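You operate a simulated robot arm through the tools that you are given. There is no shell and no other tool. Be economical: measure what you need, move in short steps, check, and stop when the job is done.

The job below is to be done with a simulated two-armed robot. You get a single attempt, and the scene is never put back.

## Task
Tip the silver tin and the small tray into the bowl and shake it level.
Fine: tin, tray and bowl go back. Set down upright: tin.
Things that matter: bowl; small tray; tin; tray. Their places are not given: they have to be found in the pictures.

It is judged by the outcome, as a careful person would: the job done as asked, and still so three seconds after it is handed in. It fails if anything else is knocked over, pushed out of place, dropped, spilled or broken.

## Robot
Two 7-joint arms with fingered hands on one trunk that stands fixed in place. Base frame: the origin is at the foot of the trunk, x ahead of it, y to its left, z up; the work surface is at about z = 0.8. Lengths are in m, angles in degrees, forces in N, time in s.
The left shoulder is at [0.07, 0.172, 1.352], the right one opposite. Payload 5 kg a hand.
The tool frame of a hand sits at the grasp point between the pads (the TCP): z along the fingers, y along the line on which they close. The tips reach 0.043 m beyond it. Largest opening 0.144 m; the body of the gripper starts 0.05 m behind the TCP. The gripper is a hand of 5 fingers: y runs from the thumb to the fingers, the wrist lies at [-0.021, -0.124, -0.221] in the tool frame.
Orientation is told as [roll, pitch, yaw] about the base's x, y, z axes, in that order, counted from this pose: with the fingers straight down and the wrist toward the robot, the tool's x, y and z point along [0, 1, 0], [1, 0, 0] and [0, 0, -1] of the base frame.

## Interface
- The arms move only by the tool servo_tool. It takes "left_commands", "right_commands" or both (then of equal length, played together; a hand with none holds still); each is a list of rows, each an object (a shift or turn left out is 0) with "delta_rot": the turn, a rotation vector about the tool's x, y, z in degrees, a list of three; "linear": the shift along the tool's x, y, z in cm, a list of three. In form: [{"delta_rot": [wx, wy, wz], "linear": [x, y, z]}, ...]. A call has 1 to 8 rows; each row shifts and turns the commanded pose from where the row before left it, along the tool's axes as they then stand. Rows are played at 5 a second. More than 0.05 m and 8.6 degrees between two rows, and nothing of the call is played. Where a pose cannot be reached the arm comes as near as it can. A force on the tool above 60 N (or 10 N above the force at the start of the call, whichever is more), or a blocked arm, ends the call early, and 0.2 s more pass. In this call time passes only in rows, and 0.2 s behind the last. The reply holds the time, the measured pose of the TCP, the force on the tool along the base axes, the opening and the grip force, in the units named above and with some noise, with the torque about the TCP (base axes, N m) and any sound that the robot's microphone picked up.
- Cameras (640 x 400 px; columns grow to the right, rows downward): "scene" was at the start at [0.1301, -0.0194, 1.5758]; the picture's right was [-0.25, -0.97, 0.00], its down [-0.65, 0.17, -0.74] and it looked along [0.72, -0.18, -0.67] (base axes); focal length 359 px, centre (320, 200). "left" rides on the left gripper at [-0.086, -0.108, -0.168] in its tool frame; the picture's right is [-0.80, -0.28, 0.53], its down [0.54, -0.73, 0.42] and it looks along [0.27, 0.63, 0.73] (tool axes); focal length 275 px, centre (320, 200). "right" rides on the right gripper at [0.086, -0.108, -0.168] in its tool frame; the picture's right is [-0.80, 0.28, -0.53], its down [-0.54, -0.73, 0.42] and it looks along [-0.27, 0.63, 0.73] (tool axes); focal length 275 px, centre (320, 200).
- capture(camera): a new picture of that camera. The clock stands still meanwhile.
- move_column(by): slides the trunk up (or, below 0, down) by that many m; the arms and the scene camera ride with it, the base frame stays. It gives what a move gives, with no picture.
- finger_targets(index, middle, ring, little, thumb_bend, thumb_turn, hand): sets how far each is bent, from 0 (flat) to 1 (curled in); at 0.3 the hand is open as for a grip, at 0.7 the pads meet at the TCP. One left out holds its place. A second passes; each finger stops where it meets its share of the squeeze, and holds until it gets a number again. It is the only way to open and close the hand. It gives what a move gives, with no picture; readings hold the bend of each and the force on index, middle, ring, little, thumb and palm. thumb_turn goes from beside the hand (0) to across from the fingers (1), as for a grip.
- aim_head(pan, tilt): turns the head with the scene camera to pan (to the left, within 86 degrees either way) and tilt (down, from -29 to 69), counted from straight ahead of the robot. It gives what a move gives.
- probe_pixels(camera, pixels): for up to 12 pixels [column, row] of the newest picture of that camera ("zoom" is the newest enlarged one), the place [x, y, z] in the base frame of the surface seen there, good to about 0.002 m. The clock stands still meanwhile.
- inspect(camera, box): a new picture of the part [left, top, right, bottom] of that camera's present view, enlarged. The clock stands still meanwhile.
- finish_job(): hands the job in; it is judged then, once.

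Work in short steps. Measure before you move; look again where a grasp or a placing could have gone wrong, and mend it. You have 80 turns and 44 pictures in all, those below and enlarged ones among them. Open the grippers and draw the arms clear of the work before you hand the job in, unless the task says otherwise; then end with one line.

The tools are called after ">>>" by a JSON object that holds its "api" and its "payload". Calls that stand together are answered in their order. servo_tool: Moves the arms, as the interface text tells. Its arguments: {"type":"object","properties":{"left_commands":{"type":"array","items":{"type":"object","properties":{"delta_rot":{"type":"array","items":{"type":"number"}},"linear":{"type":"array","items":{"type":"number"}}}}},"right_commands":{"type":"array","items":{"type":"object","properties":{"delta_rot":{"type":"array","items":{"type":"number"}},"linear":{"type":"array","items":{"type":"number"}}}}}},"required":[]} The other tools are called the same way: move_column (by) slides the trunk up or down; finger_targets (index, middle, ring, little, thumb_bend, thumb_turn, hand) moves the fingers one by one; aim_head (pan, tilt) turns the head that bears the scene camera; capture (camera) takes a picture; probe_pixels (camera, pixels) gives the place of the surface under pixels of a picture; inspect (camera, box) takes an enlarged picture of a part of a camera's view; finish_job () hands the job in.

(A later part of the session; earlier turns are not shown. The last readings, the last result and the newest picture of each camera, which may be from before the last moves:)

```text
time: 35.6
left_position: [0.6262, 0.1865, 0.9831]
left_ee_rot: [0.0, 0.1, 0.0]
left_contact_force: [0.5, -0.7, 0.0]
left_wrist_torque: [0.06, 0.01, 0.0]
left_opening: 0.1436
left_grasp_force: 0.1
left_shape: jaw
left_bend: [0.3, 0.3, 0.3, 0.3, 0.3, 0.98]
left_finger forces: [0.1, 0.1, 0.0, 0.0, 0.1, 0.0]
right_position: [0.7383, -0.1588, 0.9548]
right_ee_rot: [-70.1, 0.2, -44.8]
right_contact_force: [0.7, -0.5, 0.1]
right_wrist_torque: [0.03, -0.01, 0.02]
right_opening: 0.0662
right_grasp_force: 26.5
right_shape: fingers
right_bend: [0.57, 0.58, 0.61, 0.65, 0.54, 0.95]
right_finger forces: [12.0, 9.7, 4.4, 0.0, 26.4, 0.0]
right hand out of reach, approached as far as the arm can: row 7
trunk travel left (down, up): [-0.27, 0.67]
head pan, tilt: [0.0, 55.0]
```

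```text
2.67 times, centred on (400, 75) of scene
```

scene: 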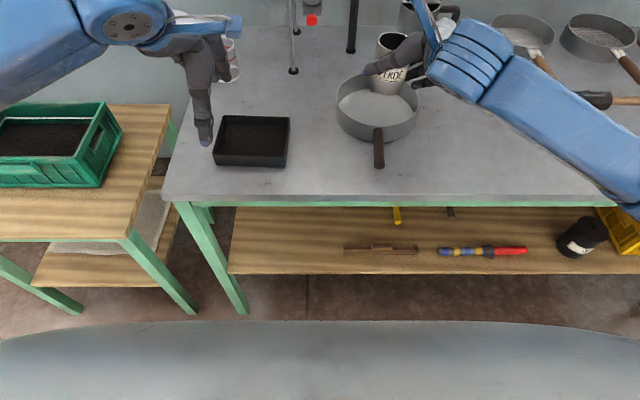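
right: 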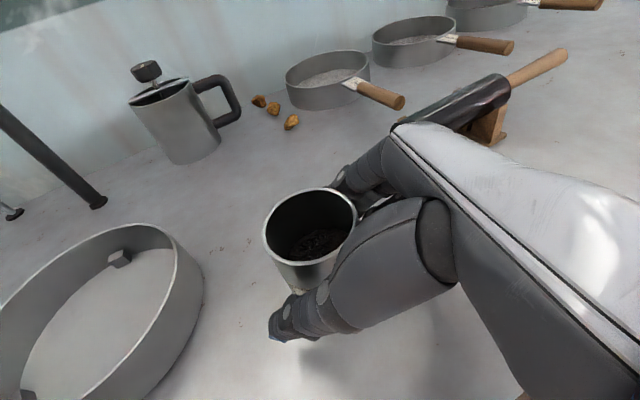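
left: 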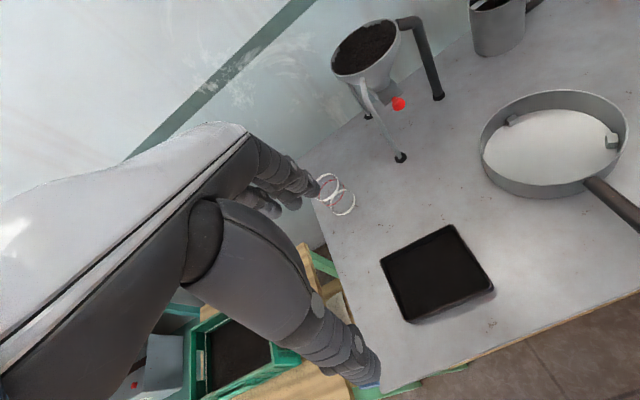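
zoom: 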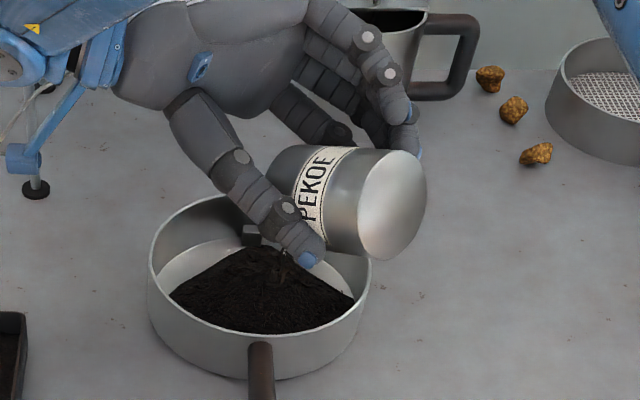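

Tea has poured into the bowl. I give a few small shakes to empty the tin, then begin turning back upright.

>>> {"api": "servo_tool", "payload": {"right_commands": [{"linear": [0, 0, 1.2]}, {"linear": [0, 0, -1.2]}, {"linear": [0, 0, 1.2]}, {"linear": [0, 0, -1.2]}, {"linear": [0, 0, 1.2]}, {"linear": [0, 0, -1.2]}]}}

>>> {"api": "servo_tool", "payload": {"right_commands": [{"delta_rot": [0, 7.5, 0]}, {"delta_rot": [0, 7.5, 0]}, {"delta_rot": [0, 7.5, 0]}, {"delta_rot": [0, 7.5, 0]}, {"delta_rot": [0, 7.5, 0]}, {"delta_rot": [0, 7.5, 0]}, {"delta_rot": [0, 7.5, 0]}, {"delta_rot": [0, 7.5, 0]}]}}

>>> {"api": "servo_tool", "payload": {"right_commands": [{"delta_rot": [0, 7.5, 0]}, {"delta_rot": [0, 7.5, 0]}, {"delta_rot": [0, 7.5, 0]}, {"delta_rot": [0, 7.5, 0]}, {"delta_rot": [0, 7.5, 0]}, {"delta_rot": [0, 7.5, 0]}, {"delta_rot": [0, 7.5, 0]}]}}

>>> {"api": "capture", "payload": {"camera": "scene"}}

```text
time: 37.0
left_position: [0.625, 0.187, 0.9824]
left_ee_rot: [0.1, 0.0, 0.0]
left_contact_force: [-0.2, 1.0, -0.9]
left_wrist_torque: [-0.04, 0.01, 0.03]
left_opening: 0.1435
left_grasp_force: 0.1
left_shape: jaw
left_bend: [0.3, 0.3, 0.3, 0.3, 0.3, 0.98]
left_finger forces: [0.0, 0.0, 0.0, 0.1, 0.0, 0.0]
right_position: [0.7369, -0.1576, 0.9533]
right_ee_rot: [-70.3, 0.1, -44.9]
right_contact_force: [0.1, 0.1, 0.5]
right_wrist_torque: [0.04, -0.01, 0.03]
right_opening: 0.0662
right_grasp_force: 26.4
right_shape: fingers
right_bend: [0.57, 0.58, 0.61, 0.65, 0.54, 0.95]
right_finger forces: [12.1, 9.7, 4.4, 0.0, 26.4, 0.1]
trunk travel left (down, up): [-0.27, 0.67]
head pan, tilt: [0.0, 55.0]
```

```text
time: 38.8
left_position: [0.6251, 0.186, 0.9839]
left_ee_rot: [0.0, 0.0, 0.0]
left_contact_force: [-0.5, 0.1, 0.4]
left_wrist_torque: [0.03, -0.01, -0.03]
left_opening: 0.1438
left_grasp_force: 0.0
left_shape: jaw
left_bend: [0.3, 0.3, 0.3, 0.3, 0.3, 0.98]
left_finger forces: [0.0, 0.1, 0.1, 0.0, 0.0, 0.0]
right_position: [0.7377, -0.1579, 0.9541]
right_ee_rot: [-10.5, -0.1, -45.3]
right_contact_force: [0.0, 0.0, -1.1]
right_wrist_torque: [0.06, 0.0, 0.0]
right_opening: 0.0659
right_grasp_force: 26.3
right_shape: fingers
right_bend: [0.57, 0.58, 0.61, 0.65, 0.54, 0.95]
right_finger forces: [12.0, 9.6, 4.4, 0.0, 26.3, 0.0]
trunk travel left (down, up): [-0.27, 0.67]
head pan, tilt: [0.0, 55.0]
```

```text
time: 40.4
left_position: [0.6256, 0.1861, 0.9834]
left_ee_rot: [0.0, 0.1, 0.0]
left_contact_force: [0.5, 0.3, 0.5]
left_wrist_torque: [0.03, 0.0, 0.04]
left_opening: 0.1437
left_grasp_force: 0.1
left_shape: jaw
left_bend: [0.3, 0.3, 0.3, 0.3, 0.3, 0.98]
left_finger forces: [0.1, 0.0, 0.0, 0.1, 0.0, 0.1]
right_position: [0.7383, -0.1594, 0.9554]
right_ee_rot: [42.0, -0.2, -45.3]
right_contact_force: [0.8, 0.2, -1.3]
right_wrist_torque: [-0.02, 0.01, 0.03]
right_opening: 0.0663
right_grasp_force: 26.1
right_shape: fingers
right_bend: [0.57, 0.58, 0.61, 0.65, 0.54, 0.95]
right_finger forces: [12.0, 9.6, 4.7, 0.0, 26.1, 0.0]
trunk travel left (down, up): [-0.27, 0.67]
head pan, tilt: [0.0, 55.0]
```

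```text
20 pictures are left
```

scene: 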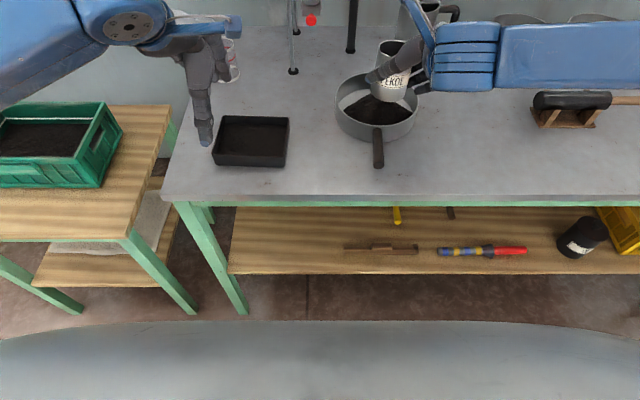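

Tin is nearly upright again. I finish the turn (4.7°) and carry it back above its spot.

>>> {"api": "servo_tool", "payload": {"right_commands": [{"delta_rot": [0, 4.7, 0]}, {"linear": [-2.46, 1.64, -2.62]}, {"linear": [-2.46, 1.64, -2.62]}, {"linear": [-2.46, 1.64, -2.62]}, {"linear": [-2.46, 1.64, -2.62]}, {"linear": [-2.46, 1.64, -2.62]}]}}

>>> {"api": "capture", "payload": {"camera": "scene"}}

```text
time: 41.8
left_position: [0.6244, 0.1869, 0.9842]
left_ee_rot: [0.0, -0.1, 0.1]
left_contact_force: [-1.0, 0.2, 0.0]
left_wrist_torque: [-0.04, -0.03, 0.02]
left_opening: 0.1437
left_grasp_force: 0.2
left_shape: jaw
left_bend: [0.3, 0.3, 0.3, 0.3, 0.3, 0.98]
left_finger forces: [0.0, 0.0, 0.1, 0.0, 0.1, 0.1]
right_position: [0.6673, -0.3431, 0.957]
right_ee_rot: [46.6, -0.1, -45.1]
right_contact_force: [0.4, -0.3, -1.4]
right_wrist_torque: [0.0, 0.02, -0.02]
right_opening: 0.0663
right_grasp_force: 26.9
right_shape: fingers
right_bend: [0.57, 0.58, 0.61, 0.65, 0.54, 0.95]
right_finger forces: [11.9, 9.6, 4.6, 0.0, 26.3, 0.0]
trunk travel left (down, up): [-0.27, 0.67]
head pan, tilt: [0.0, 55.0]
```

```text
19 pictures are left
```

scene: 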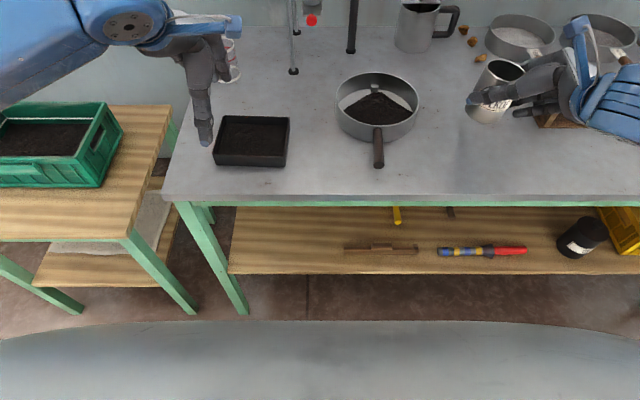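

No tea on the table; tin hangs above its spot. I lower it 9 cm to where it stood.

>>> {"api": "servo_tool", "payload": {"right_commands": [{"linear": [-1.8, 0, 1.7]}, {"linear": [-1.8, 0, 1.7]}, {"linear": [-1.8, 0, 1.7]}, {"linear": [-0.6, 0, 0.56]}, {"linear": [-0.4, 0, 0.38]}]}}

>>> {"api": "inspect", "payload": {"camera": "scene", "box": [400, 50, 640, 200]}}

```text
time: 43.0
left_position: [0.6249, 0.1864, 0.9833]
left_ee_rot: [0.0, 0.1, 0.0]
left_contact_force: [-0.7, -0.6, 0.7]
left_wrist_torque: [0.0, -0.02, -0.01]
left_opening: 0.1436
left_grasp_force: 0.0
left_shape: jaw
left_bend: [0.3, 0.3, 0.3, 0.3, 0.3, 0.98]
left_finger forces: [0.0, 0.0, 0.0, 0.0, 0.1, 0.1]
right_position: [0.6684, -0.3424, 0.8684]
right_ee_rot: [46.5, -0.1, -45.3]
right_contact_force: [0.3, 0.6, 0.0]
right_wrist_torque: [-0.02, 0.03, 0.01]
right_opening: 0.066
right_grasp_force: 26.7
right_shape: fingers
right_bend: [0.57, 0.58, 0.61, 0.65, 0.54, 0.95]
right_finger forces: [11.9, 9.6, 4.4, 0.0, 26.3, 0.1]
trunk travel left (down, up): [-0.27, 0.67]
head pan, tilt: [0.0, 55.0]
```

```text
2.67 times, centred on (520, 125) of scene
```

zoom: 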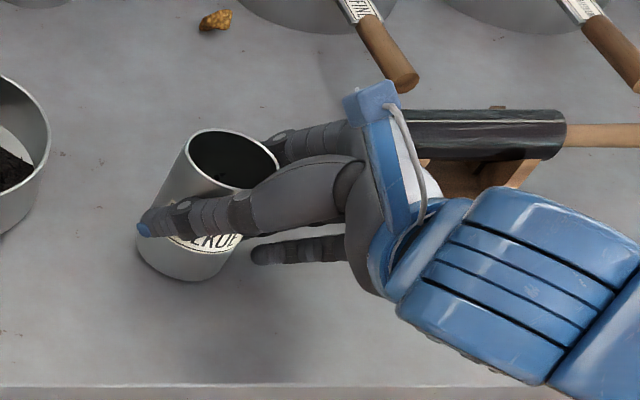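

Force shows the tin's weight is on the table. I open gently in two steps and back away along the tool axis.

>>> {"api": "finger_targets", "payload": {"hand": "right", "index": 0.46, "middle": 0.46, "ring": 0.46, "little": 0.46, "thumb_bend": 0.46}}

>>> {"api": "finger_targets", "payload": {"hand": "right", "index": 0.3, "middle": 0.3, "ring": 0.3, "little": 0.3, "thumb_bend": 0.3}}

>>> {"api": "servo_tool", "payload": {"right_commands": [{"linear": [0, 0, -2]}, {"linear": [0, 0, -3]}, {"linear": [0, 0, -4]}, {"linear": [0, 0, -4]}, {"linear": [2, 0, -2.5]}]}}

>>> {"api": "capture", "payload": {"camera": "scene"}}

```text
time: 44.0
left_position: [0.6253, 0.1871, 0.9838]
left_ee_rot: [0.0, 0.0, 0.0]
left_contact_force: [0.0, -0.2, 0.4]
left_wrist_torque: [-0.02, 0.0, 0.0]
left_opening: 0.1432
left_grasp_force: 0.0
left_shape: jaw
left_bend: [0.3, 0.3, 0.3, 0.3, 0.3, 0.98]
left_finger forces: [0.0, 0.0, 0.0, 0.0, 0.1, 0.0]
right_position: [0.6682, -0.3422, 0.8672]
right_ee_rot: [46.6, -0.1, -45.3]
right_contact_force: [-0.2, -0.2, 0.3]
right_wrist_torque: [0.02, 0.0, 0.01]
right_opening: 0.0924
right_grasp_force: 0.0
right_shape: fingers
right_bend: [0.46, 0.46, 0.46, 0.46, 0.46, 0.97]
right_finger forces: [0.0, 0.0, 0.2, 0.0, 0.0, 0.1]
trunk travel left (down, up): [-0.27, 0.67]
head pan, tilt: [0.0, 55.0]
```

```text
time: 45.0
left_position: [0.6255, 0.1873, 0.9834]
left_ee_rot: [0.0, 0.0, -0.1]
left_contact_force: [0.1, 0.0, 0.5]
left_wrist_torque: [0.0, 0.05, -0.01]
left_opening: 0.1436
left_grasp_force: 0.1
left_shape: jaw
left_bend: [0.3, 0.3, 0.3, 0.3, 0.3, 0.98]
left_finger forces: [0.0, 0.0, 0.0, 0.0, 0.1, 0.2]
right_position: [0.6683, -0.3423, 0.869]
right_ee_rot: [46.5, -0.1, -45.3]
right_contact_force: [-0.5, 0.8, -0.1]
right_wrist_torque: [0.01, 0.01, 0.03]
right_opening: 0.1494
right_grasp_force: 0.0
right_shape: fingers
right_bend: [0.3, 0.3, 0.3, 0.3, 0.3, 0.97]
right_finger forces: [0.0, 0.0, 0.0, 0.1, 0.0, 0.0]
trunk travel left (down, up): [-0.27, 0.67]
head pan, tilt: [0.0, 55.0]
```

```text
time: 46.2
left_position: [0.6244, 0.1873, 0.9827]
left_ee_rot: [0.0, 0.0, 0.0]
left_contact_force: [-0.2, -0.5, -0.1]
left_wrist_torque: [0.02, 0.0, -0.02]
left_opening: 0.1437
left_grasp_force: 0.0
left_shape: jaw
left_bend: [0.3, 0.3, 0.3, 0.3, 0.3, 0.98]
left_finger forces: [0.0, 0.1, 0.0, 0.1, 0.0, 0.0]
right_position: [0.5961, -0.4133, 0.9868]
right_ee_rot: [46.5, -0.2, -45.3]
right_contact_force: [0.3, 0.5, -0.9]
right_wrist_torque: [0.0, -0.04, 0.0]
right_opening: 0.1495
right_grasp_force: 0.1
right_shape: fingers
right_bend: [0.3, 0.3, 0.3, 0.3, 0.3, 0.98]
right_finger forces: [0.1, 0.0, 0.0, 0.2, 0.1, 0.1]
trunk travel left (down, up): [-0.27, 0.67]
head pan, tilt: [0.0, 55.0]
```

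```text
17 pictures are left
```

scene: 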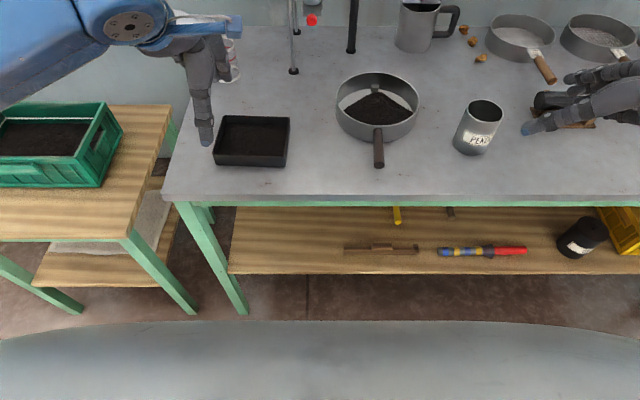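

Tin stands upright. I check how far it sits from its original centre (0.678,-0.335), and measure the tray edges for the left hand.

>>> {"api": "inspect", "payload": {"camera": "scene", "box": [430, 85, 530, 165]}}

>>> {"api": "probe_pixels", "payload": {"camera": "scene", "pixels": [[217, 117], [289, 118], [287, 167], [213, 162], [252, 116], [250, 165], [250, 156], [288, 140], [214, 140], [250, 138]]}}

```text
5.00 times, centred on (480, 125) of scene
```

zoom: 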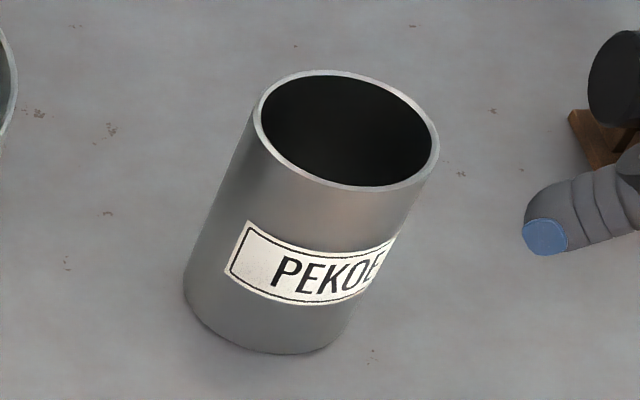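

```text
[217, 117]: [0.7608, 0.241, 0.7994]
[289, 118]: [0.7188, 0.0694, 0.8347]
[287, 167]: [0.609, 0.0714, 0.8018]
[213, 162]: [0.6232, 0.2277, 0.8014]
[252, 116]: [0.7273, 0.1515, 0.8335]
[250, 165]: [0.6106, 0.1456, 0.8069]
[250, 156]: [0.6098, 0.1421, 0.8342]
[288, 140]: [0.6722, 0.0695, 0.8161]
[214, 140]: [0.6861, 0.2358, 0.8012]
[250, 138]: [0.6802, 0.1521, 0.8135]
```

>>> {"api": "probe_pixels", "payload": {"camera": "zoom", "pixels": [[258, 112], [435, 150], [350, 78], [335, 187], [215, 240], [350, 130]]}}

```text
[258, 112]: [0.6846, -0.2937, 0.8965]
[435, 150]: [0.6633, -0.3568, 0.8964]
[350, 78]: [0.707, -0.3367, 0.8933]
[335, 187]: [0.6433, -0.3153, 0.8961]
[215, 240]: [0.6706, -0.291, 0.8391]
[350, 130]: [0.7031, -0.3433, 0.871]
```

Tin moved only about 9 mm from its old centre, acceptable. Tray spans x 0.610–0.727, y 0.069–0.220, rim 0.834. I open the left hand a bit wider, bring it above the tray centre (0.668,0.145), and turn the right hand down out of the way.

>>> {"api": "finger_targets", "payload": {"hand": "left", "index": 0.22, "middle": 0.22, "ring": 0.22, "little": 0.22, "thumb_bend": 0.22}}

>>> {"api": "servo_tool", "payload": {"left_commands": [{"linear": [-1.05, 1.1, 0]}, {"linear": [-1.05, 1.1, 0]}, {"linear": [-1.05, 1.1, 0]}, {"linear": [-1.05, 1.1, 0]}, {"linear": [0, 0, 3.5]}, {"linear": [0, 0, 3.5]}], "right_commands": [{"linear": [2, 0, -2]}, {"delta_rot": [0, -8, 0]}, {"delta_rot": [0, -8, 0]}, {"delta_rot": [0, -8, 0]}, {"delta_rot": [0, -8, 0]}, {"delta_rot": [0, -8, 0]}]}}

>>> {"api": "capture", "payload": {"camera": "left"}}

>>> {"api": "capture", "payload": {"camera": "scene"}}

```text
time: 47.2
left_position: [0.6258, 0.1866, 0.9835]
left_ee_rot: [0.0, 0.1, 0.0]
left_contact_force: [0.1, 0.4, 0.3]
left_wrist_torque: [0.0, -0.01, 0.01]
left_opening: 0.175
left_grasp_force: 0.0
left_shape: fingers
left_bend: [0.22, 0.22, 0.22, 0.22, 0.22, 0.98]
left_finger forces: [0.0, 0.0, 0.0, 0.0, 0.1, 0.0]
right_position: [0.598, -0.413, 0.9849]
right_ee_rot: [46.5, -0.2, -45.3]
right_contact_force: [-0.1, 0.9, -0.7]
right_wrist_torque: [0.03, 0.01, -0.01]
right_opening: 0.1494
right_grasp_force: 0.1
right_shape: fingers
right_bend: [0.3, 0.3, 0.3, 0.3, 0.3, 0.98]
right_finger forces: [0.1, 0.0, 0.0, 0.0, 0.1, 0.1]
trunk travel left (down, up): [-0.27, 0.67]
head pan, tilt: [0.0, 55.0]
```

```text
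time: 48.6
left_position: [0.6699, 0.1474, 0.9136]
left_ee_rot: [-0.2, -0.2, 0.0]
left_contact_force: [-0.4, -0.4, 1.0]
left_wrist_torque: [0.0, -0.01, 0.0]
left_opening: 0.1753
left_grasp_force: 0.0
left_shape: fingers
left_bend: [0.22, 0.22, 0.22, 0.22, 0.22, 0.98]
left_finger forces: [0.1, 0.0, 0.1, 0.0, 0.0, 0.0]
right_position: [0.5963, -0.4121, 1.0167]
right_ee_rot: [6.3, -0.1, -45.2]
right_contact_force: [-0.7, 0.0, -0.8]
right_wrist_torque: [-0.02, -0.04, -0.05]
right_opening: 0.1495
right_grasp_force: 0.1
right_shape: fingers
right_bend: [0.3, 0.3, 0.3, 0.3, 0.3, 0.98]
right_finger forces: [0.1, 0.1, 0.0, 0.1, 0.1, 0.0]
trunk travel left (down, up): [-0.27, 0.67]
head pan, tilt: [0.0, 55.0]
```

```text
15 pictures are left
```

left: 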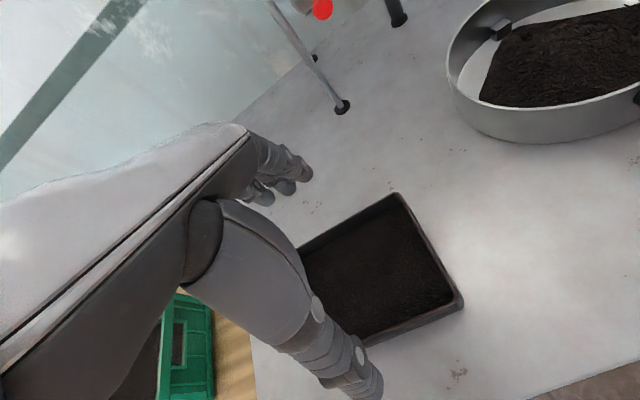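

```text
14 pictures are left
```

scene: 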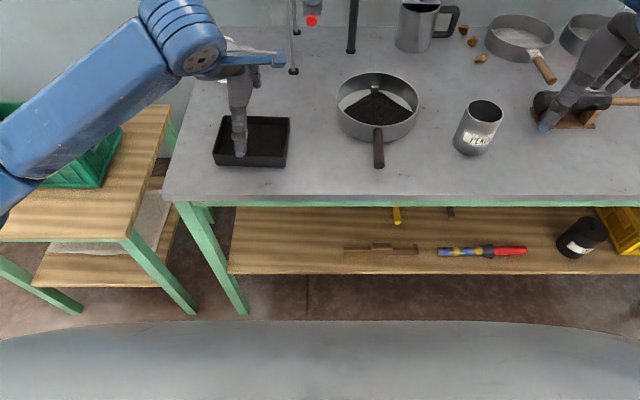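

By mirror of the right arm, the left hand couldn't tip inward far enough, but the right hand tips outward well, and a higher trunk should extend that. So I'll use the right hand for the tray: raise trunk 0.2, park the left hand aside, and test the empty right hand's tilt limit over the bowl.

>>> {"api": "move_column", "payload": {"by": 0.2}}

>>> {"api": "servo_tool", "payload": {"left_commands": [{"linear": [3, -1.2, 0]}, {"linear": [3, -1.2, 0]}, {"linear": [3, -1.2, 0]}, {"linear": [3, -1.2, 0]}, {"linear": [3, -1.2, 0]}, {"linear": [3, -1.2, 0]}, {"linear": [3, -1.2, 0]}, {"linear": [3, -1.2, 0]}], "right_commands": [{"linear": [3.2, -1.01, 3.33]}, {"linear": [3.2, -1.01, 3.33]}, {"linear": [3.2, -1.01, 3.33]}, {"linear": [3.2, -1.01, 3.33]}, {"linear": [3.2, -1.01, 3.33]}, {"linear": [3.2, -1.01, 3.33]}, {"linear": [3.2, -1.01, 3.33]}, {"linear": [3.2, -1.01, 3.33]}]}}

>>> {"api": "servo_tool", "payload": {"right_commands": [{"delta_rot": [0, -8.5, 0]}, {"delta_rot": [0, -8.5, 0]}, {"delta_rot": [0, -8.5, 0]}, {"delta_rot": [0, -8.5, 0]}, {"delta_rot": [0, -8.5, 0]}, {"delta_rot": [0, -8.5, 0]}, {"delta_rot": [0, -8.5, 0]}, {"delta_rot": [0, -8.5, 0]}]}}

>>> {"api": "servo_tool", "payload": {"right_commands": [{"delta_rot": [0, -8.5, 0]}, {"delta_rot": [0, -8.5, 0]}, {"delta_rot": [0, -8.5, 0]}, {"delta_rot": [0, -8.5, 0]}, {"delta_rot": [0, -8.5, 0]}, {"delta_rot": [0, -8.5, 0]}]}}

```text
time: 50.8
left_position: [0.6697, 0.1464, 1.1138]
left_ee_rot: [0.0, 0.0, 0.0]
left_contact_force: [-0.5, 0.0, 0.3]
left_wrist_torque: [-0.01, 0.0, 0.0]
left_opening: 0.1752
left_grasp_force: 0.0
left_shape: fingers
left_bend: [0.22, 0.22, 0.22, 0.22, 0.22, 0.98]
left_finger forces: [0.0, 0.1, 0.0, 0.0, 0.1, 0.0]
right_position: [0.5962, -0.4145, 1.2164]
right_ee_rot: [6.5, 0.0, -45.3]
right_contact_force: [-0.1, -0.1, 0.1]
right_wrist_torque: [0.0, 0.02, 0.0]
right_opening: 0.1496
right_grasp_force: 0.1
right_shape: fingers
right_bend: [0.3, 0.3, 0.3, 0.3, 0.3, 0.98]
right_finger forces: [0.0, 0.0, 0.0, 0.0, 0.0, 0.1]
trunk travel left (down, up): [-0.47, 0.47]
head pan, tilt: [0.0, 55.0]
```

```text
time: 52.6
left_position: [0.5753, 0.3868, 1.1124]
left_ee_rot: [-0.1, 0.1, -0.1]
left_contact_force: [0.1, -0.9, -0.2]
left_wrist_torque: [-0.05, -0.01, -0.02]
left_opening: 0.1753
left_grasp_force: 0.0
left_shape: fingers
left_bend: [0.22, 0.22, 0.22, 0.22, 0.22, 0.98]
left_finger forces: [0.0, 0.0, 0.0, 0.0, 0.0, 0.1]
right_position: [0.7397, -0.1546, 0.9821]
right_ee_rot: [6.5, -0.3, -45.4]
right_contact_force: [-1.1, 0.2, 0.2]
right_wrist_torque: [0.0, -0.01, 0.0]
right_opening: 0.1496
right_grasp_force: 0.1
right_shape: fingers
right_bend: [0.3, 0.3, 0.3, 0.3, 0.3, 0.98]
right_finger forces: [0.0, 0.1, 0.0, 0.0, 0.0, 0.1]
trunk travel left (down, up): [-0.47, 0.47]
head pan, tilt: [0.0, 55.0]
```

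```text
time: 54.4
left_position: [0.5764, 0.3871, 1.1121]
left_ee_rot: [-0.1, 0.0, 0.0]
left_contact_force: [-0.3, 0.0, -0.5]
left_wrist_torque: [-0.02, 0.03, -0.04]
left_opening: 0.1751
left_grasp_force: 0.0
left_shape: fingers
left_bend: [0.22, 0.22, 0.22, 0.22, 0.22, 0.98]
left_finger forces: [0.0, 0.0, 0.0, 0.0, 0.0, 0.1]
right_position: [0.7427, -0.1544, 0.9822]
right_ee_rot: [-61.7, -0.2, -45.3]
right_contact_force: [-1.2, -1.9, 0.0]
right_wrist_torque: [-0.02, 0.03, -0.03]
right_opening: 0.1493
right_grasp_force: 0.0
right_shape: fingers
right_bend: [0.3, 0.3, 0.3, 0.3, 0.3, 0.98]
right_finger forces: [0.1, 0.0, 0.1, 0.1, 0.0, 0.1]
trunk travel left (down, up): [-0.47, 0.47]
head pan, tilt: [0.0, 55.0]
```

```text
time: 55.8
left_position: [0.5758, 0.3831, 1.1131]
left_ee_rot: [0.1, 0.0, 0.1]
left_contact_force: [-0.3, -0.5, -0.3]
left_wrist_torque: [0.05, -0.03, 0.04]
left_opening: 0.1755
left_grasp_force: 0.1
left_shape: fingers
left_bend: [0.22, 0.22, 0.22, 0.22, 0.22, 0.98]
left_finger forces: [0.0, 0.1, 0.1, 0.0, 0.0, 0.0]
right_position: [0.7734, -0.1988, 0.9487]
right_ee_rot: [-85.9, 2.3, -42.6]
right_contact_force: [-0.4, 0.8, -1.8]
right_wrist_torque: [-0.13, 0.05, 0.03]
right_opening: 0.1495
right_grasp_force: 0.2
right_shape: fingers
right_bend: [0.3, 0.3, 0.3, 0.3, 0.3, 0.98]
right_finger forces: [0.0, 0.1, 0.1, 0.1, 0.0, 0.1]
right hand out of reach, approached as far as the arm can: row 2, 3, 4, 5, 6
trunk travel left (down, up): [-0.47, 0.47]
head pan, tilt: [0.0, 55.0]
```

With the higher trunk it reached -86. I raise the trunk another 0.2 m, bring the hand back down over the bowl and test once more.

>>> {"api": "servo_tool", "payload": {"right_commands": [{"delta_rot": [0, 8.5, 0]}, {"delta_rot": [0, 8.5, 0]}]}}

>>> {"api": "move_column", "payload": {"by": 0.2}}

>>> {"api": "servo_tool", "payload": {"right_commands": [{"linear": [3.3, -1.1, 1.2]}, {"linear": [3.3, -1.1, 1.2]}, {"linear": [3.3, -1.1, 1.2]}, {"linear": [3.3, -1.1, 1.2]}, {"linear": [3.3, -1.1, 1.2]}]}}

>>> {"api": "servo_tool", "payload": {"right_commands": [{"delta_rot": [0, -7, 0]}, {"delta_rot": [0, -7, 0]}, {"delta_rot": [0, -7, 0]}, {"delta_rot": [0, -7, 0]}, {"delta_rot": [0, -7, 0]}, {"delta_rot": [0, -7, 0]}]}}

```text
time: 56.4
left_position: [0.5741, 0.3841, 1.1148]
left_ee_rot: [0.1, 0.1, 0.0]
left_contact_force: [0.6, -0.4, 0.2]
left_wrist_torque: [0.04, -0.01, 0.03]
left_opening: 0.1754
left_grasp_force: 0.1
left_shape: fingers
left_bend: [0.22, 0.22, 0.22, 0.22, 0.22, 0.98]
left_finger forces: [0.1, 0.0, 0.1, 0.0, 0.1, 0.0]
right_position: [0.7731, -0.1989, 0.949]
right_ee_rot: [-68.7, 2.0, -42.6]
right_contact_force: [-0.8, -0.1, -1.3]
right_wrist_torque: [-0.04, 0.01, 0.05]
right_opening: 0.1495
right_grasp_force: 0.1
right_shape: fingers
right_bend: [0.3, 0.3, 0.3, 0.3, 0.3, 0.98]
right_finger forces: [0.0, 0.0, 0.0, 0.0, 0.1, 0.0]
trunk travel left (down, up): [-0.47, 0.47]
head pan, tilt: [0.0, 55.0]
```

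```text
time: 58.6
left_position: [0.575, 0.3848, 1.3114]
left_ee_rot: [0.0, 0.0, 0.0]
left_contact_force: [0.2, 0.6, 0.2]
left_wrist_torque: [0.0, -0.03, -0.01]
left_opening: 0.1754
left_grasp_force: 0.1
left_shape: fingers
left_bend: [0.22, 0.22, 0.22, 0.22, 0.22, 0.98]
left_finger forces: [0.1, 0.0, 0.0, 0.0, 0.0, 0.0]
right_position: [0.7738, -0.1978, 1.1498]
right_ee_rot: [-68.8, 1.9, -42.6]
right_contact_force: [0.3, 0.5, -0.6]
right_wrist_torque: [-0.01, -0.05, -0.01]
right_opening: 0.1497
right_grasp_force: 0.1
right_shape: fingers
right_bend: [0.3, 0.3, 0.3, 0.3, 0.3, 0.98]
right_finger forces: [0.0, 0.0, 0.0, 0.0, 0.0, 0.0]
trunk travel left (down, up): [-0.67, 0.27]
head pan, tilt: [0.0, 55.0]
```

```text
time: 59.8
left_position: [0.5757, 0.3867, 1.313]
left_ee_rot: [-0.1, 0.1, 0.1]
left_contact_force: [0.3, -0.5, 0.7]
left_wrist_torque: [-0.05, -0.01, 0.01]
left_opening: 0.1753
left_grasp_force: 0.1
left_shape: fingers
left_bend: [0.22, 0.22, 0.22, 0.22, 0.22, 0.98]
left_finger forces: [0.0, 0.1, 0.0, 0.0, 0.1, 0.0]
right_position: [0.7306, -0.1609, 1.0079]
right_ee_rot: [-68.8, 2.0, -42.6]
right_contact_force: [-1.0, -0.4, 0.0]
right_wrist_torque: [-0.01, -0.07, 0.01]
right_opening: 0.1495
right_grasp_force: 0.1
right_shape: fingers
right_bend: [0.3, 0.3, 0.3, 0.3, 0.3, 0.98]
right_finger forces: [0.0, 0.1, 0.0, 0.0, 0.0, 0.0]
right hand out of reach, approached as far as the arm can: row 5
trunk travel left (down, up): [-0.67, 0.27]
head pan, tilt: [0.0, 55.0]
```

```text
time: 61.2
left_position: [0.5751, 0.3859, 1.3123]
left_ee_rot: [0.0, 0.0, 0.1]
left_contact_force: [-0.1, 0.2, 0.3]
left_wrist_torque: [0.01, 0.0, 0.0]
left_opening: 0.1755
left_grasp_force: 0.0
left_shape: fingers
left_bend: [0.22, 0.22, 0.22, 0.22, 0.22, 0.98]
left_finger forces: [0.1, 0.0, 0.1, 0.0, 0.0, 0.0]
right_position: [0.7048, -0.1648, 1.0443]
right_ee_rot: [-82.9, 2.1, -42.7]
right_contact_force: [-0.3, -0.3, -0.2]
right_wrist_torque: [-0.02, 0.01, -0.01]
right_opening: 0.1498
right_grasp_force: 0.0
right_shape: fingers
right_bend: [0.3, 0.3, 0.3, 0.3, 0.3, 0.98]
right_finger forces: [0.1, 0.0, 0.1, 0.1, 0.0, 0.0]
right hand out of reach, approached as far as the arm can: row 1, 2, 3, 4, 5, 6
trunk travel left (down, up): [-0.67, 0.27]
head pan, tilt: [0.0, 55.0]
```

Now reach is the limit instead, so the middle trunk height is best (about -83..-86). I'll grasp the tray with the right hand slanted about +25 roll to gain tilt. First I turn back upright, move above the tray, unwind the yaw, and lower the trunk again.

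>>> {"api": "servo_tool", "payload": {"right_commands": [{"delta_rot": [0, 8.3, 0]}, {"delta_rot": [0, 8.3, 0]}, {"delta_rot": [0, 8.3, 0]}, {"delta_rot": [0, 8.3, 0]}, {"delta_rot": [0, 8.3, 0]}, {"delta_rot": [0, 8.3, 0]}, {"delta_rot": [0, 8.3, 0]}, {"delta_rot": [0, 8.3, 0]}]}}

>>> {"api": "servo_tool", "payload": {"right_commands": [{"delta_rot": [0, 8.3, 0]}, {"delta_rot": [0, 8.3, 0]}, {"linear": [2.12, -3.74, -2.32]}, {"linear": [2.12, -3.74, -2.32]}, {"linear": [2.12, -3.74, -2.32]}, {"linear": [2.12, -3.74, -2.32]}, {"linear": [2.12, -3.74, -2.32]}, {"linear": [2.12, -3.74, -2.32]}]}}

>>> {"api": "servo_tool", "payload": {"right_commands": [{"delta_rot": [0, 0, -8.54]}, {"delta_rot": [0, 0, -8.54]}, {"delta_rot": [0, 0, -8.54]}, {"delta_rot": [0, 0, -8.54]}, {"delta_rot": [0, 0, -8.54]}, {"delta_rot": [0, 8.3, 0]}, {"delta_rot": [0, 8.3, 0]}, {"delta_rot": [0, 8.3, 0]}]}}

```text
time: 63.0
left_position: [0.5739, 0.3848, 1.314]
left_ee_rot: [0.1, 0.0, 0.1]
left_contact_force: [-0.4, -0.6, -0.7]
left_wrist_torque: [0.05, -0.01, 0.02]
left_opening: 0.1753
left_grasp_force: 0.0
left_shape: fingers
left_bend: [0.22, 0.22, 0.22, 0.22, 0.22, 0.98]
left_finger forces: [0.0, 0.0, 0.0, 0.1, 0.0, 0.0]
right_position: [0.7036, -0.1645, 1.0429]
right_ee_rot: [-16.2, 2.0, -42.5]
right_contact_force: [-0.3, 0.1, 0.9]
right_wrist_torque: [0.01, -0.03, 0.0]
right_opening: 0.1499
right_grasp_force: 0.0
right_shape: fingers
right_bend: [0.3, 0.3, 0.3, 0.3, 0.3, 0.98]
right_finger forces: [0.0, 0.1, 0.0, 0.0, 0.0, 0.1]
trunk travel left (down, up): [-0.67, 0.27]
head pan, tilt: [0.0, 55.0]
```

```text
time: 64.8
left_position: [0.5749, 0.3882, 1.3124]
left_ee_rot: [-0.1, 0.0, 0.0]
left_contact_force: [0.3, 0.0, -0.2]
left_wrist_torque: [-0.01, -0.02, 0.01]
left_opening: 0.1751
left_grasp_force: 0.1
left_shape: fingers
left_bend: [0.22, 0.22, 0.22, 0.22, 0.22, 0.98]
left_finger forces: [0.1, 0.0, 0.1, 0.0, 0.0, 0.0]
right_position: [0.6254, 0.0789, 1.1893]
right_ee_rot: [0.2, 1.8, -42.5]
right_contact_force: [0.4, -0.3, -1.7]
right_wrist_torque: [-0.01, 0.01, -0.03]
right_opening: 0.1494
right_grasp_force: 0.0
right_shape: fingers
right_bend: [0.3, 0.3, 0.3, 0.3, 0.3, 0.98]
right_finger forces: [0.1, 0.0, 0.0, 0.1, 0.0, 0.1]
trunk travel left (down, up): [-0.67, 0.27]
head pan, tilt: [0.0, 55.0]
```

```text
time: 66.6
left_position: [0.575, 0.3842, 1.3141]
left_ee_rot: [0.1, 0.0, 0.2]
left_contact_force: [-0.2, -0.8, -0.5]
left_wrist_torque: [0.04, -0.01, -0.01]
left_opening: 0.1753
left_grasp_force: 0.0
left_shape: fingers
left_bend: [0.22, 0.22, 0.22, 0.22, 0.22, 0.98]
left_finger forces: [0.0, 0.0, 0.0, 0.0, 0.0, 0.0]
right_position: [0.6265, 0.0771, 1.1909]
right_ee_rot: [26.6, 1.2, 0.2]
right_contact_force: [0.2, 0.2, -0.5]
right_wrist_torque: [-0.07, -0.01, 0.02]
right_opening: 0.1497
right_grasp_force: 0.1
right_shape: fingers
right_bend: [0.3, 0.3, 0.3, 0.3, 0.3, 0.98]
right_finger forces: [0.1, 0.0, 0.0, 0.1, 0.0, 0.0]
trunk travel left (down, up): [-0.67, 0.27]
head pan, tilt: [0.0, 55.0]
```

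Orientation is (26.6,1.2,0.2). I lower the trunk 0.2, widen the fingers and come down to just above the tray.

>>> {"api": "move_column", "payload": {"by": -0.2}}

>>> {"api": "finger_targets", "payload": {"hand": "right", "index": 0.22, "middle": 0.22, "ring": 0.22, "little": 0.22, "thumb_bend": 0.22}}

>>> {"api": "servo_tool", "payload": {"right_commands": [{"linear": [0.52, 1.4, 3.06]}, {"linear": [0.52, 1.4, 3.06]}, {"linear": [0.52, 1.4, 3.06]}]}}

>>> {"api": "capture", "payload": {"camera": "scene"}}

```text
time: 68.7
left_position: [0.5762, 0.3862, 1.1131]
left_ee_rot: [0.0, -0.1, 0.0]
left_contact_force: [0.0, 0.4, -0.5]
left_wrist_torque: [0.01, -0.03, 0.0]
left_opening: 0.1755
left_grasp_force: 0.1
left_shape: fingers
left_bend: [0.22, 0.22, 0.22, 0.22, 0.22, 0.98]
left_finger forces: [0.0, 0.1, 0.0, 0.0, 0.0, 0.0]
right_position: [0.6279, 0.0779, 0.9905]
right_ee_rot: [26.3, 1.3, 0.0]
right_contact_force: [-0.3, 0.0, -0.9]
right_wrist_torque: [-0.01, 0.0, -0.01]
right_opening: 0.1499
right_grasp_force: 0.1
right_shape: fingers
right_bend: [0.3, 0.3, 0.3, 0.3, 0.3, 0.98]
right_finger forces: [0.0, 0.0, 0.0, 0.0, 0.1, 0.0]
trunk travel left (down, up): [-0.47, 0.47]
head pan, tilt: [0.0, 55.0]
```

```text
time: 69.7
left_position: [0.5753, 0.3847, 1.1136]
left_ee_rot: [0.0, 0.0, 0.0]
left_contact_force: [-0.2, 0.4, -0.2]
left_wrist_torque: [-0.01, -0.02, 0.06]
left_opening: 0.1753
left_grasp_force: 0.0
left_shape: fingers
left_bend: [0.22, 0.22, 0.22, 0.22, 0.22, 0.98]
left_finger forces: [0.0, 0.1, 0.1, 0.0, 0.0, 0.0]
right_position: [0.6285, 0.0793, 0.9899]
right_ee_rot: [26.2, 1.3, 0.0]
right_contact_force: [-0.8, 0.1, -0.2]
right_wrist_torque: [-0.01, -0.01, 0.05]
right_opening: 0.1752
right_grasp_force: 0.0
right_shape: fingers
right_bend: [0.22, 0.22, 0.22, 0.22, 0.22, 0.98]
right_finger forces: [0.0, 0.1, 0.0, 0.1, 0.1, 0.0]
trunk travel left (down, up): [-0.47, 0.47]
head pan, tilt: [0.0, 55.0]
```

```text
time: 70.5
left_position: [0.5764, 0.3867, 1.1128]
left_ee_rot: [0.1, 0.1, 0.0]
left_contact_force: [0.7, 0.7, -0.3]
left_wrist_torque: [-0.03, -0.01, -0.01]
left_opening: 0.1752
left_grasp_force: 0.1
left_shape: fingers
left_bend: [0.22, 0.22, 0.22, 0.22, 0.22, 0.98]
left_finger forces: [0.0, 0.1, 0.0, 0.0, 0.1, 0.1]
right_position: [0.67, 0.1325, 0.9145]
right_ee_rot: [26.4, 1.3, 0.1]
right_contact_force: [0.0, -0.1, -0.3]
right_wrist_torque: [0.01, 0.02, 0.01]
right_opening: 0.1754
right_grasp_force: 0.0
right_shape: fingers
right_bend: [0.22, 0.22, 0.22, 0.22, 0.22, 0.98]
right_finger forces: [0.1, 0.0, 0.0, 0.0, 0.1, 0.0]
trunk travel left (down, up): [-0.47, 0.47]
head pan, tilt: [0.0, 55.0]
```

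```text
13 pictures are left
```

scene: 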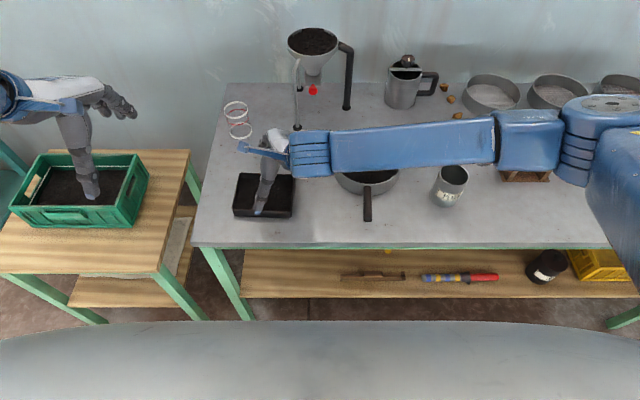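

The hand is centred over the tray, forearm well above things. I descend 5.3 cm straight down.

>>> {"api": "servo_tool", "payload": {"right_commands": [{"linear": [-0.8, -0.05, 1.6]}, {"linear": [-0.8, -0.05, 1.6]}, {"linear": [-0.8, -0.05, 1.55]}]}}

>>> {"api": "capture", "payload": {"camera": "right"}}

>>> {"api": "inspect", "payload": {"camera": "scene", "box": [200, 120, 340, 240]}}

```text
time: 71.3
left_position: [0.5756, 0.3855, 1.113]
left_ee_rot: [0.0, 0.0, 0.0]
left_contact_force: [0.1, -0.1, 0.7]
left_wrist_torque: [0.01, -0.01, -0.04]
left_opening: 0.1754
left_grasp_force: 0.2
left_shape: fingers
left_bend: [0.22, 0.22, 0.22, 0.22, 0.22, 0.98]
left_finger forces: [0.1, 0.1, 0.1, 0.0, 0.0, 0.0]
right_position: [0.6658, 0.1314, 0.8611]
right_ee_rot: [26.4, 1.3, 0.0]
right_contact_force: [0.5, -0.5, -0.7]
right_wrist_torque: [-0.02, 0.0, -0.02]
right_opening: 0.1753
right_grasp_force: 0.0
right_shape: fingers
right_bend: [0.22, 0.22, 0.22, 0.22, 0.22, 0.98]
right_finger forces: [0.1, 0.0, 0.0, 0.1, 0.1, 0.0]
trunk travel left (down, up): [-0.47, 0.47]
head pan, tilt: [0.0, 55.0]
```

```text
12 pictures are left
```

right: 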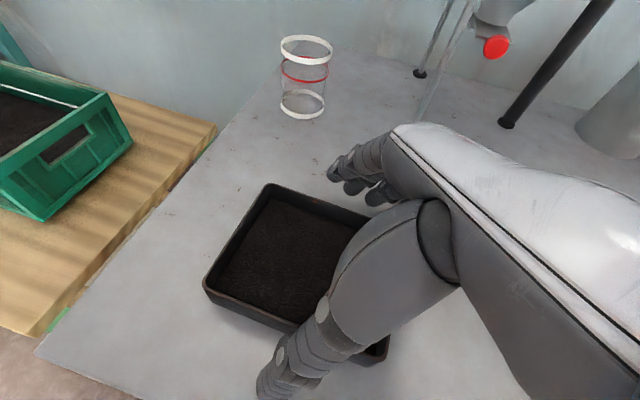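

```text
3.33 times, centred on (270, 180) of scene
```

zoom: 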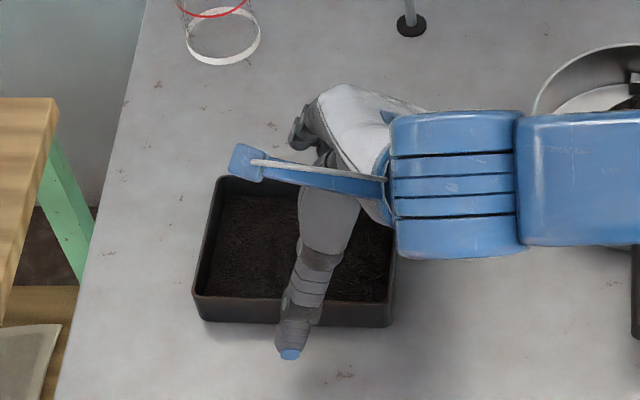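

Thumb is outside the near wall's middle, fingers behind the far wall. I lower 5 mm more and close onto the tray.

>>> {"api": "servo_tool", "payload": {"right_commands": [{"linear": [-0.22, 0, 0.45]}]}}

>>> {"api": "finger_targets", "payload": {"hand": "right", "index": 0.55, "middle": 0.55, "ring": 0.55, "little": 0.55, "thumb_bend": 0.55}}

>>> {"api": "inspect", "payload": {"camera": "scene", "box": [200, 120, 340, 240]}}

```text
time: 71.7
left_position: [0.5756, 0.3856, 1.1128]
left_ee_rot: [-0.1, 0.0, 0.1]
left_contact_force: [0.0, 0.0, -0.1]
left_wrist_torque: [-0.02, -0.02, 0.0]
left_opening: 0.1752
left_grasp_force: 0.0
left_shape: fingers
left_bend: [0.22, 0.22, 0.22, 0.22, 0.22, 0.98]
left_finger forces: [0.0, 0.1, 0.0, 0.1, 0.0, 0.0]
right_position: [0.6659, 0.132, 0.8552]
right_ee_rot: [26.3, 1.2, 0.1]
right_contact_force: [-0.3, 0.8, -0.6]
right_wrist_torque: [0.0, -0.06, -0.01]
right_opening: 0.1754
right_grasp_force: 0.0
right_shape: fingers
right_bend: [0.22, 0.22, 0.22, 0.22, 0.22, 0.98]
right_finger forces: [0.0, 0.0, 0.0, 0.0, 0.0, 0.0]
trunk travel left (down, up): [-0.47, 0.47]
head pan, tilt: [0.0, 55.0]
```

```text
time: 72.7
left_position: [0.5745, 0.3848, 1.1144]
left_ee_rot: [0.0, 0.0, 0.1]
left_contact_force: [0.1, 0.8, -0.8]
left_wrist_torque: [-0.01, 0.02, 0.01]
left_opening: 0.1756
left_grasp_force: 0.1
left_shape: fingers
left_bend: [0.22, 0.22, 0.22, 0.22, 0.22, 0.98]
left_finger forces: [0.1, 0.0, 0.0, 0.1, 0.1, 0.1]
right_position: [0.6672, 0.1325, 0.8586]
right_ee_rot: [26.6, 1.0, 0.1]
right_contact_force: [9.8, -1.6, 30.9]
right_wrist_torque: [-0.9, -2.3, 0.13]
right_opening: 0.1236
right_grasp_force: 44.3
right_shape: fingers
right_bend: [0.45, 0.48, 0.48, 0.52, 0.36, 0.94]
right_finger forces: [12.0, 10.3, 31.0, 7.5, 28.3, 0.1]
trunk travel left (down, up): [-0.47, 0.47]
head pan, tilt: [0.0, 55.0]
```

```text
3.33 times, centred on (270, 180) of scene
```

zoom: 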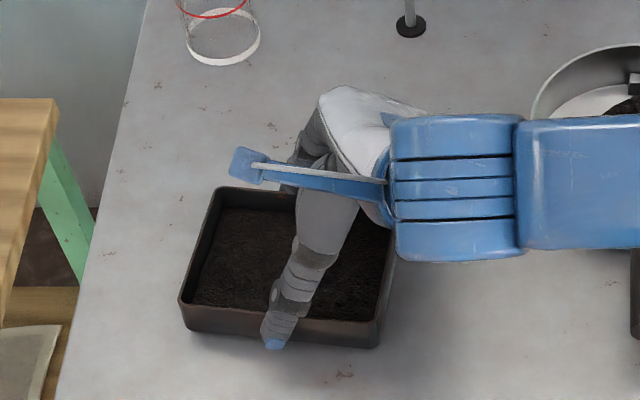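

The tray slid about 1 cm toward the robot while being gripped (opening 0.124, grip 44 N), fingertips press the table. I lift 3 cm slowly and check.

>>> {"api": "servo_tool", "payload": {"right_commands": [{"linear": [0.22, 0, -0.45]}, {"linear": [0.22, 0, -0.45]}, {"linear": [0.45, 0, -0.9]}, {"linear": [0.45, 0, -0.9]}]}}

>>> {"api": "inspect", "payload": {"camera": "scene", "box": [200, 120, 340, 240]}}

```text
time: 73.7
left_position: [0.5738, 0.3858, 1.113]
left_ee_rot: [0.0, 0.1, -0.1]
left_contact_force: [-0.4, 0.1, -0.1]
left_wrist_torque: [0.04, 0.0, -0.02]
left_opening: 0.1755
left_grasp_force: 0.1
left_shape: fingers
left_bend: [0.22, 0.22, 0.22, 0.22, 0.22, 0.98]
left_finger forces: [0.0, 0.1, 0.0, 0.0, 0.0, 0.0]
right_position: [0.6665, 0.1336, 0.8862]
right_ee_rot: [26.4, 1.4, 0.1]
right_contact_force: [0.1, 0.2, -2.1]
right_wrist_torque: [-0.04, -0.03, 0.0]
right_opening: 0.1235
right_grasp_force: 30.1
right_shape: fingers
right_bend: [0.46, 0.49, 0.5, 0.53, 0.35, 0.94]
right_finger forces: [11.2, 9.0, 6.7, 4.5, 29.8, 0.0]
trunk travel left (down, up): [-0.47, 0.47]
head pan, tilt: [0.0, 55.0]
```

```text
3.33 times, centred on (270, 180) of scene
```

zoom: 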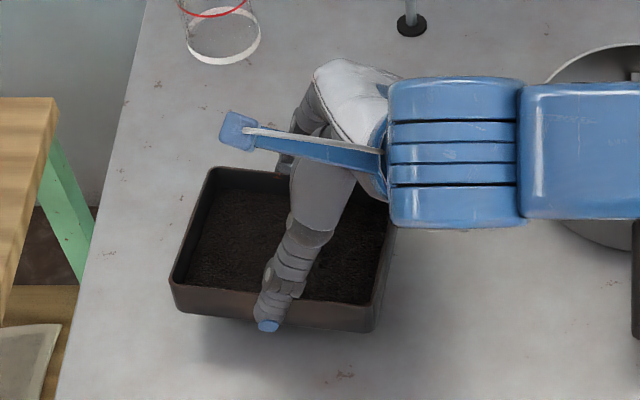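

The tray is held level with all fingers. I probe its rim corners to know where it sits relative to the TCP.

>>> {"api": "probe_pixels", "payload": {"camera": "zoom", "pixels": [[176, 285], [368, 308], [212, 172], [388, 205], [280, 172], [180, 310]]}}

>>> {"api": "servo_tool", "payload": {"right_commands": [{"linear": [1.5, 0, -3.1]}, {"linear": [1.5, 0, -3.1]}, {"linear": [1.5, 0, -3.1]}]}}

```text
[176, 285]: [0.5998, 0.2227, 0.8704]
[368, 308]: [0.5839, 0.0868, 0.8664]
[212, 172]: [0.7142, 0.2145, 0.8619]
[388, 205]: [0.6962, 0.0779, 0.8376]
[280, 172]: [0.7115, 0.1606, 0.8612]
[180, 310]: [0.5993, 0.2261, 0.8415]
```

```text
time: 74.5
left_position: [0.5764, 0.3852, 1.112]
left_ee_rot: [0.0, 0.0, -0.1]
left_contact_force: [-0.2, -0.4, -0.2]
left_wrist_torque: [-0.05, -0.02, 0.0]
left_opening: 0.1753
left_grasp_force: 0.0
left_shape: fingers
left_bend: [0.22, 0.22, 0.22, 0.22, 0.22, 0.98]
left_finger forces: [0.1, 0.1, 0.0, 0.1, 0.2, 0.1]
right_position: [0.6696, 0.1321, 0.9878]
right_ee_rot: [26.4, 1.5, 0.1]
right_contact_force: [-0.9, -0.8, -1.5]
right_wrist_torque: [-0.01, -0.04, -0.04]
right_opening: 0.1235
right_grasp_force: 30.2
right_shape: fingers
right_bend: [0.46, 0.49, 0.5, 0.53, 0.35, 0.94]
right_finger forces: [11.2, 9.0, 6.5, 4.3, 29.8, 0.1]
trunk travel left (down, up): [-0.47, 0.47]
head pan, tilt: [0.0, 55.0]
```

The tray's left lip lies 9 cm left and 2 cm below the TCP, tray turned about -5° in the grip. I carry it level over the bowl's right half so that the left lip will come down over the bowl's middle.

>>> {"api": "servo_tool", "payload": {"right_commands": [{"linear": [-3.6, 1.59, -1.8]}, {"linear": [-3.6, 1.59, -1.8]}, {"linear": [-3.6, 1.59, -1.8]}, {"linear": [-3.6, 1.59, -1.8]}, {"linear": [-3.6, 1.59, -1.8]}, {"linear": [-3.6, 1.59, -1.8]}, {"linear": [-3.6, 1.59, -1.8]}]}}

>>> {"api": "capture", "payload": {"camera": "scene"}}

```text
time: 76.1
left_position: [0.5756, 0.3843, 1.1137]
left_ee_rot: [0.1, 0.1, 0.1]
left_contact_force: [0.0, 0.0, 0.1]
left_wrist_torque: [0.03, -0.02, -0.01]
left_opening: 0.1752
left_grasp_force: 0.1
left_shape: fingers
left_bend: [0.22, 0.22, 0.22, 0.22, 0.22, 0.98]
left_finger forces: [0.1, 0.0, 0.0, 0.1, 0.0, 0.1]
right_position: [0.776, -0.1508, 0.9895]
right_ee_rot: [26.5, 1.3, 0.2]
right_contact_force: [0.3, -0.7, -2.1]
right_wrist_torque: [-0.05, -0.02, 0.01]
right_opening: 0.1237
right_grasp_force: 30.5
right_shape: fingers
right_bend: [0.46, 0.49, 0.5, 0.53, 0.35, 0.94]
right_finger forces: [11.1, 8.9, 6.5, 4.4, 29.4, 0.1]
trunk travel left (down, up): [-0.47, 0.47]
head pan, tilt: [0.0, 55.0]
```

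```text
8 pictures are left
```

scene: 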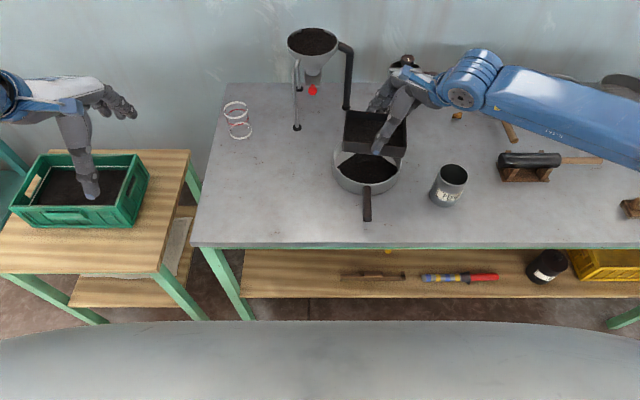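

The tray is over the bowl, tin and others clear. I tilt 48° first, with the lip over the bowl's middle.

>>> {"api": "servo_tool", "payload": {"right_commands": [{"delta_rot": [0, -6, 0]}, {"delta_rot": [0, -6, 0]}, {"delta_rot": [0, -6, 0]}, {"delta_rot": [0, -6, 0]}, {"delta_rot": [0, -6, 0]}, {"delta_rot": [0, -6, 0]}, {"delta_rot": [0, -6, 0]}, {"delta_rot": [0, -6, 0]}]}}

>>> {"api": "inspect", "payload": {"camera": "scene", "box": [270, 50, 510, 220]}}

```text
time: 77.9
left_position: [0.5762, 0.3856, 1.1138]
left_ee_rot: [-0.1, -0.1, 0.0]
left_contact_force: [0.0, 0.2, -0.7]
left_wrist_torque: [-0.03, 0.01, 0.0]
left_opening: 0.1754
left_grasp_force: 0.1
left_shape: fingers
left_bend: [0.22, 0.22, 0.22, 0.22, 0.22, 0.98]
left_finger forces: [0.0, 0.1, 0.0, 0.0, 0.1, 0.0]
right_position: [0.7809, -0.1505, 0.9867]
right_ee_rot: [-21.8, 1.3, 0.1]
right_contact_force: [0.1, 0.0, -1.9]
right_wrist_torque: [0.02, -0.03, -0.01]
right_opening: 0.1236
right_grasp_force: 30.0
right_shape: fingers
right_bend: [0.46, 0.49, 0.5, 0.53, 0.35, 0.94]
right_finger forces: [11.2, 8.8, 6.4, 4.1, 29.3, 0.0]
trunk travel left (down, up): [-0.47, 0.47]
head pan, tilt: [0.0, 55.0]
```

```text
2.35 times, centred on (390, 135) of scene
```

zoom: 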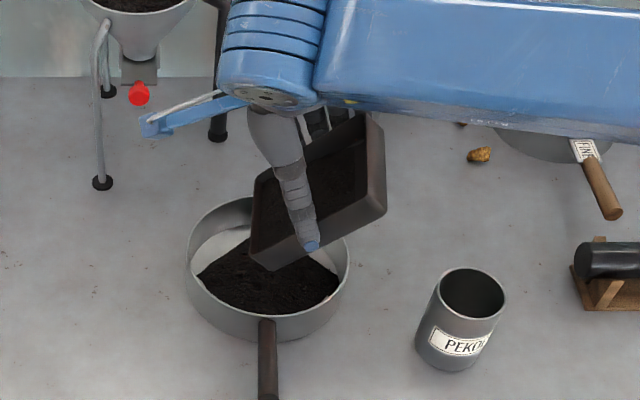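

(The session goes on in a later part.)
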